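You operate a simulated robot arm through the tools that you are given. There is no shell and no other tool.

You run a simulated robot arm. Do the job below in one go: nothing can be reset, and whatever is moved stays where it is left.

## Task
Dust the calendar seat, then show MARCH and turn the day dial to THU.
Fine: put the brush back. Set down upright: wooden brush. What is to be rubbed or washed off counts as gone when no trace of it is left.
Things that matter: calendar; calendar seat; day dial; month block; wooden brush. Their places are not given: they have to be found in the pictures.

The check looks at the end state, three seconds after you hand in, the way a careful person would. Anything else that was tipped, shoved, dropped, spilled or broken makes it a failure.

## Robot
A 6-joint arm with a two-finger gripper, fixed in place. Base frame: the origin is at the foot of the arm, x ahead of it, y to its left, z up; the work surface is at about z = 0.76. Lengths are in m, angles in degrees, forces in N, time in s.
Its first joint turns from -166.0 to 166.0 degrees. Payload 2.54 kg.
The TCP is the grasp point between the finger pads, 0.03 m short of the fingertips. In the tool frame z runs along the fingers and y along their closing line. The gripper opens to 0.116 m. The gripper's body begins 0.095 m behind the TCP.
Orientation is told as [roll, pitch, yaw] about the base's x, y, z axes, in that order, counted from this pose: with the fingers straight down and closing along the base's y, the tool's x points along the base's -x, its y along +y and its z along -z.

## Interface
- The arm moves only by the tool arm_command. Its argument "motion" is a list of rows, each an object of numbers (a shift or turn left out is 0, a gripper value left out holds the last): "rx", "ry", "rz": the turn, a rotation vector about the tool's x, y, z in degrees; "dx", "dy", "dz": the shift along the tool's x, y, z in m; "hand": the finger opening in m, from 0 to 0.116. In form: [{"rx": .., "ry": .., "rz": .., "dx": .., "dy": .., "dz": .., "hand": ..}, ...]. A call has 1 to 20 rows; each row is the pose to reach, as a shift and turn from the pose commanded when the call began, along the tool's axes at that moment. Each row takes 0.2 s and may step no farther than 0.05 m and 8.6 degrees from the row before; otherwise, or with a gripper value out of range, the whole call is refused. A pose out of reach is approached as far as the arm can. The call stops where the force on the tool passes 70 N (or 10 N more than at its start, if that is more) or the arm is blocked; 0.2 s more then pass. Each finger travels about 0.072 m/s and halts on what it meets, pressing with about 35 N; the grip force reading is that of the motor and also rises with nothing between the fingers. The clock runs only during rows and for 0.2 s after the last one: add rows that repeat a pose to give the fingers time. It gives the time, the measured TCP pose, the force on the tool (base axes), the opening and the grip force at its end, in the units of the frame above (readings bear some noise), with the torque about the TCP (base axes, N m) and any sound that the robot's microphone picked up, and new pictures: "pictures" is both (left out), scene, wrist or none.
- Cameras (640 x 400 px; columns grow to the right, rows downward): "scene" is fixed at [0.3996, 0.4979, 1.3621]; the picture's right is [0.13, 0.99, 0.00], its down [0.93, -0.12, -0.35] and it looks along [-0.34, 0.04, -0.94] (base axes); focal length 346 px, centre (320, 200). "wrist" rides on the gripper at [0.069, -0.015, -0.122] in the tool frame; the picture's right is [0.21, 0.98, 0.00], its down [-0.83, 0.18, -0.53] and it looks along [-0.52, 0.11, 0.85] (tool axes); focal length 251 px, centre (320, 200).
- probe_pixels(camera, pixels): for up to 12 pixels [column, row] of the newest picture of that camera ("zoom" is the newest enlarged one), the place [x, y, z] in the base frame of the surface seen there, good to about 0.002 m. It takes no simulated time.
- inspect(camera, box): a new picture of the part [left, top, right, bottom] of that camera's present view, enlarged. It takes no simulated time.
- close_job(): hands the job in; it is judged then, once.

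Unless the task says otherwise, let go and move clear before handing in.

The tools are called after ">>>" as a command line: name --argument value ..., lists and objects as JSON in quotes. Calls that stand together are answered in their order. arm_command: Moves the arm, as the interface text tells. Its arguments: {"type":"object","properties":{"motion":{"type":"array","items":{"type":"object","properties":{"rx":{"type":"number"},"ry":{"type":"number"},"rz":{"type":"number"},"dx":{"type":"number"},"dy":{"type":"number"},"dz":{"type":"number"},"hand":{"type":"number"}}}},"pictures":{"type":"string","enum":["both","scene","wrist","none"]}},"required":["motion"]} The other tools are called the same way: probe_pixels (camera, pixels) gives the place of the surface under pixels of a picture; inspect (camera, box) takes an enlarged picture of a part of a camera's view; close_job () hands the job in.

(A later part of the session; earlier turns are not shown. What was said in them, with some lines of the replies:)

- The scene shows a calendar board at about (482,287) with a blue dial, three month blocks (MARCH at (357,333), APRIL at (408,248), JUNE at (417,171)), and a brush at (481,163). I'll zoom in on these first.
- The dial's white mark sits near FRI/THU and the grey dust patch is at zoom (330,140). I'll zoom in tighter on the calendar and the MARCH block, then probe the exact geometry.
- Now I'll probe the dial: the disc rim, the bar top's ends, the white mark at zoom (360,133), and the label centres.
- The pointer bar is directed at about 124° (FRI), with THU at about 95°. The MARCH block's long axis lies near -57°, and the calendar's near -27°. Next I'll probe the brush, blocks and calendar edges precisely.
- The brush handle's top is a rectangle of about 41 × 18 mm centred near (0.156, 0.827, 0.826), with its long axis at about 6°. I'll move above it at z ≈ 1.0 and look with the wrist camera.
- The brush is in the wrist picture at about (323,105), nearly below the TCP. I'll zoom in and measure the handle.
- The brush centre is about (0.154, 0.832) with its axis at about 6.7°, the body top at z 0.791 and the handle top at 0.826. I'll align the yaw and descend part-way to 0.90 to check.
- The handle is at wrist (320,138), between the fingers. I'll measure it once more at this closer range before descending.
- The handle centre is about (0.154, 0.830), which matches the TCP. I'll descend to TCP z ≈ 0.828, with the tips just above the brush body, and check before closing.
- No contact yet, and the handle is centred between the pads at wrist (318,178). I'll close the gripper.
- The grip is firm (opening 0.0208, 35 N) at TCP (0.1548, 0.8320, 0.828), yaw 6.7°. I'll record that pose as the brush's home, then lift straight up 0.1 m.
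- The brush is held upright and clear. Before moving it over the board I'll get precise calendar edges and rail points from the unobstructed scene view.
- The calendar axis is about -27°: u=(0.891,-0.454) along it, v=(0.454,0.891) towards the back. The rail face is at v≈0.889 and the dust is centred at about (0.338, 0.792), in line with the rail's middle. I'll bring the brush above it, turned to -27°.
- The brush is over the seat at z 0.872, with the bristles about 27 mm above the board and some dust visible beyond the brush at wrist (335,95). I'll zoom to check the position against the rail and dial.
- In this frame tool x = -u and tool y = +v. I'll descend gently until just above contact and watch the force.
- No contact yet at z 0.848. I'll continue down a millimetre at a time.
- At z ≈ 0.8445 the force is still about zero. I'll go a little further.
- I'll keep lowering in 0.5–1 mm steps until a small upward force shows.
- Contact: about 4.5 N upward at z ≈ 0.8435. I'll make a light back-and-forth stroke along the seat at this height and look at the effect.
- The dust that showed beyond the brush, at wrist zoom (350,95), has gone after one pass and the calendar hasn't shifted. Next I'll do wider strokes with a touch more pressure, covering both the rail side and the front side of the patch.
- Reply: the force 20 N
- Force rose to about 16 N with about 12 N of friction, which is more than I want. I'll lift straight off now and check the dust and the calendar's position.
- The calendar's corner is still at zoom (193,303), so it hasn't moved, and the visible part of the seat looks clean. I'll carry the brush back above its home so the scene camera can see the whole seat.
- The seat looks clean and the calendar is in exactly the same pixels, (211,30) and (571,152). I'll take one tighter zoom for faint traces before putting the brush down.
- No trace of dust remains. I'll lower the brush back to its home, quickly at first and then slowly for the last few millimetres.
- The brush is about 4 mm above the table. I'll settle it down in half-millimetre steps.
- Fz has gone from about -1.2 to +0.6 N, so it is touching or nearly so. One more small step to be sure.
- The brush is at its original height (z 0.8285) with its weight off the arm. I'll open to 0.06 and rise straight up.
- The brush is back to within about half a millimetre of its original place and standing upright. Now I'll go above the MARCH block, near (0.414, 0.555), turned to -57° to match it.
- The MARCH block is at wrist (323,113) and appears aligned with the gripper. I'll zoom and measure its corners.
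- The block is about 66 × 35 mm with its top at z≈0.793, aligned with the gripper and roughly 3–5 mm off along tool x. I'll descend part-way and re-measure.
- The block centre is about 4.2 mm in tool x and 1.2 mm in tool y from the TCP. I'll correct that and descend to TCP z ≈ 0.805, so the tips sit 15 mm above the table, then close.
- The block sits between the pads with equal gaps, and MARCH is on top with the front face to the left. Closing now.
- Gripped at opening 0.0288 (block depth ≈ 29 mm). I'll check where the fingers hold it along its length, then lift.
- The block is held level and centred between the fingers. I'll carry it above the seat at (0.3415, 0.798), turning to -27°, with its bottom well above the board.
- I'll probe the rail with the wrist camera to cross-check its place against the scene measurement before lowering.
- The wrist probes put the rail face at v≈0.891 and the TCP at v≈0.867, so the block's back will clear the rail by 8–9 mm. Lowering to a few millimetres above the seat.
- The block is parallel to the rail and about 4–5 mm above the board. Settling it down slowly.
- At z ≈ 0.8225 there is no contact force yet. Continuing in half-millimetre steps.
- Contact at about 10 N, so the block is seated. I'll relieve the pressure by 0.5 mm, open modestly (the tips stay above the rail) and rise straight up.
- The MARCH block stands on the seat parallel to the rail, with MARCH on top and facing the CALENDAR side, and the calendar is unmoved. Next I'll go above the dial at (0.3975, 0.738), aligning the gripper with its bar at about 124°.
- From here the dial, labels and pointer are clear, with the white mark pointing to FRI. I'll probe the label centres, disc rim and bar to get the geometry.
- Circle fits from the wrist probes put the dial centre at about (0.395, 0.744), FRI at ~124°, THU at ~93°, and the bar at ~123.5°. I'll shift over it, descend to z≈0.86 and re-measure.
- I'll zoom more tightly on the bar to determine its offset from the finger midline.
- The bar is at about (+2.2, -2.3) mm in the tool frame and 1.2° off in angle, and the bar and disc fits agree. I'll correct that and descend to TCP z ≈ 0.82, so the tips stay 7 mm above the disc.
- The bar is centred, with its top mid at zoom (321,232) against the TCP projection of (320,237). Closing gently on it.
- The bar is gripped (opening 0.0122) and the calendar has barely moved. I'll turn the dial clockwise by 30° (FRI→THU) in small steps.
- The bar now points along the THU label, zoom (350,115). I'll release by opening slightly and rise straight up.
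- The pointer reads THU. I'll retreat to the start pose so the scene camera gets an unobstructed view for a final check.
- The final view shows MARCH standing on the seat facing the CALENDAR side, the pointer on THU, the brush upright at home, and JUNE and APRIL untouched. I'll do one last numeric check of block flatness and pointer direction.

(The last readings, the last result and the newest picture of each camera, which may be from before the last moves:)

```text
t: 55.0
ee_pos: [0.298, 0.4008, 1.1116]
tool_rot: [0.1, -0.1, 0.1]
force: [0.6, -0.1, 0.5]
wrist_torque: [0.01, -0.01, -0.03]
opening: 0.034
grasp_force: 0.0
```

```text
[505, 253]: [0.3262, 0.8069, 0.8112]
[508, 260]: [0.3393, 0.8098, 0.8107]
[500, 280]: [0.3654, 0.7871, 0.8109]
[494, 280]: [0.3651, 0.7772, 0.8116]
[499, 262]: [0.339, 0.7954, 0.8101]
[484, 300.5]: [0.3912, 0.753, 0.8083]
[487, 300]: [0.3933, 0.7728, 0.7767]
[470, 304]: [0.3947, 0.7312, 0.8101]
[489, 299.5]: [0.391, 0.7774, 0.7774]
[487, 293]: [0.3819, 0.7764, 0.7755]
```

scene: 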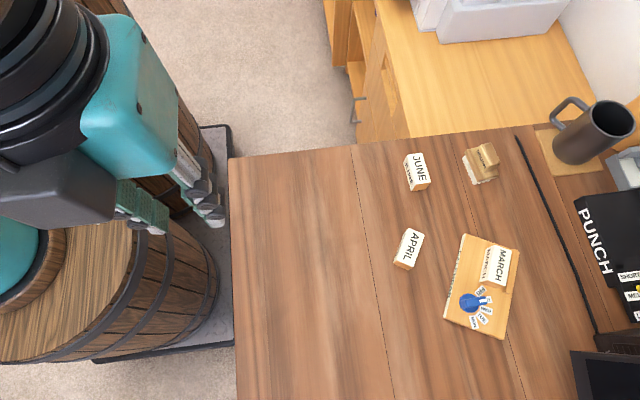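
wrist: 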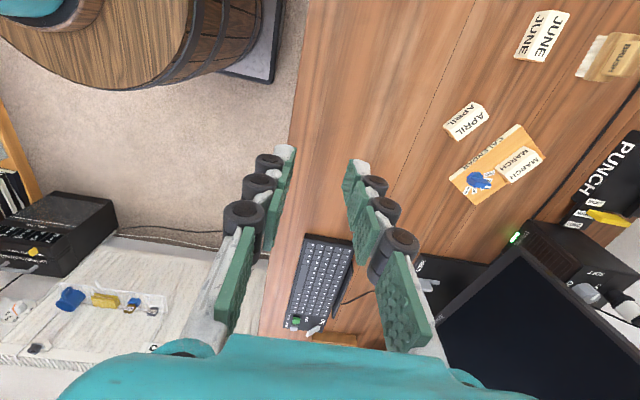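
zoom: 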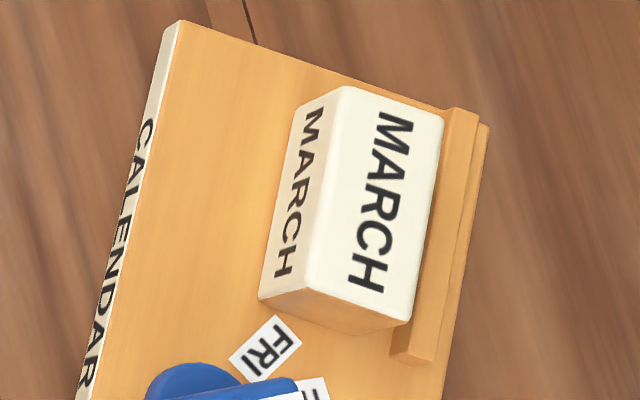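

The block's top is flat at z≈0.811. The pointer direction is about 94° against THU at about 91–93°, well within the label. The dust is gone, the brush is home and the arm is clear, so I'm handing in.

>>> close_job

```text
The job is handed in.
```

I dusted the seat, put MARCH on show, turned the day dial to THU, and handed the job in.

- **Dust:** no trace shows in close-up views of the seat.
- **Brush:** it is back upright, within about half a millimetre of where it started.
- **Month block:** MARCH stands flat on the seat and parallel to the back rail. The word is on top and on the side facing the CALENDAR label. It sits about 9 mm in front of the rail rather than touching it. I chose that spot because the dust patch was centred slightly forward of the rail.
- **Day dial:** the pointer is within about 3° of the middle of the THU label.
- **Everything else:** the calendar moved about 1 mm while I turned the dial. The JUNE and APRIL blocks were not touched, and the arm is clear of the table.
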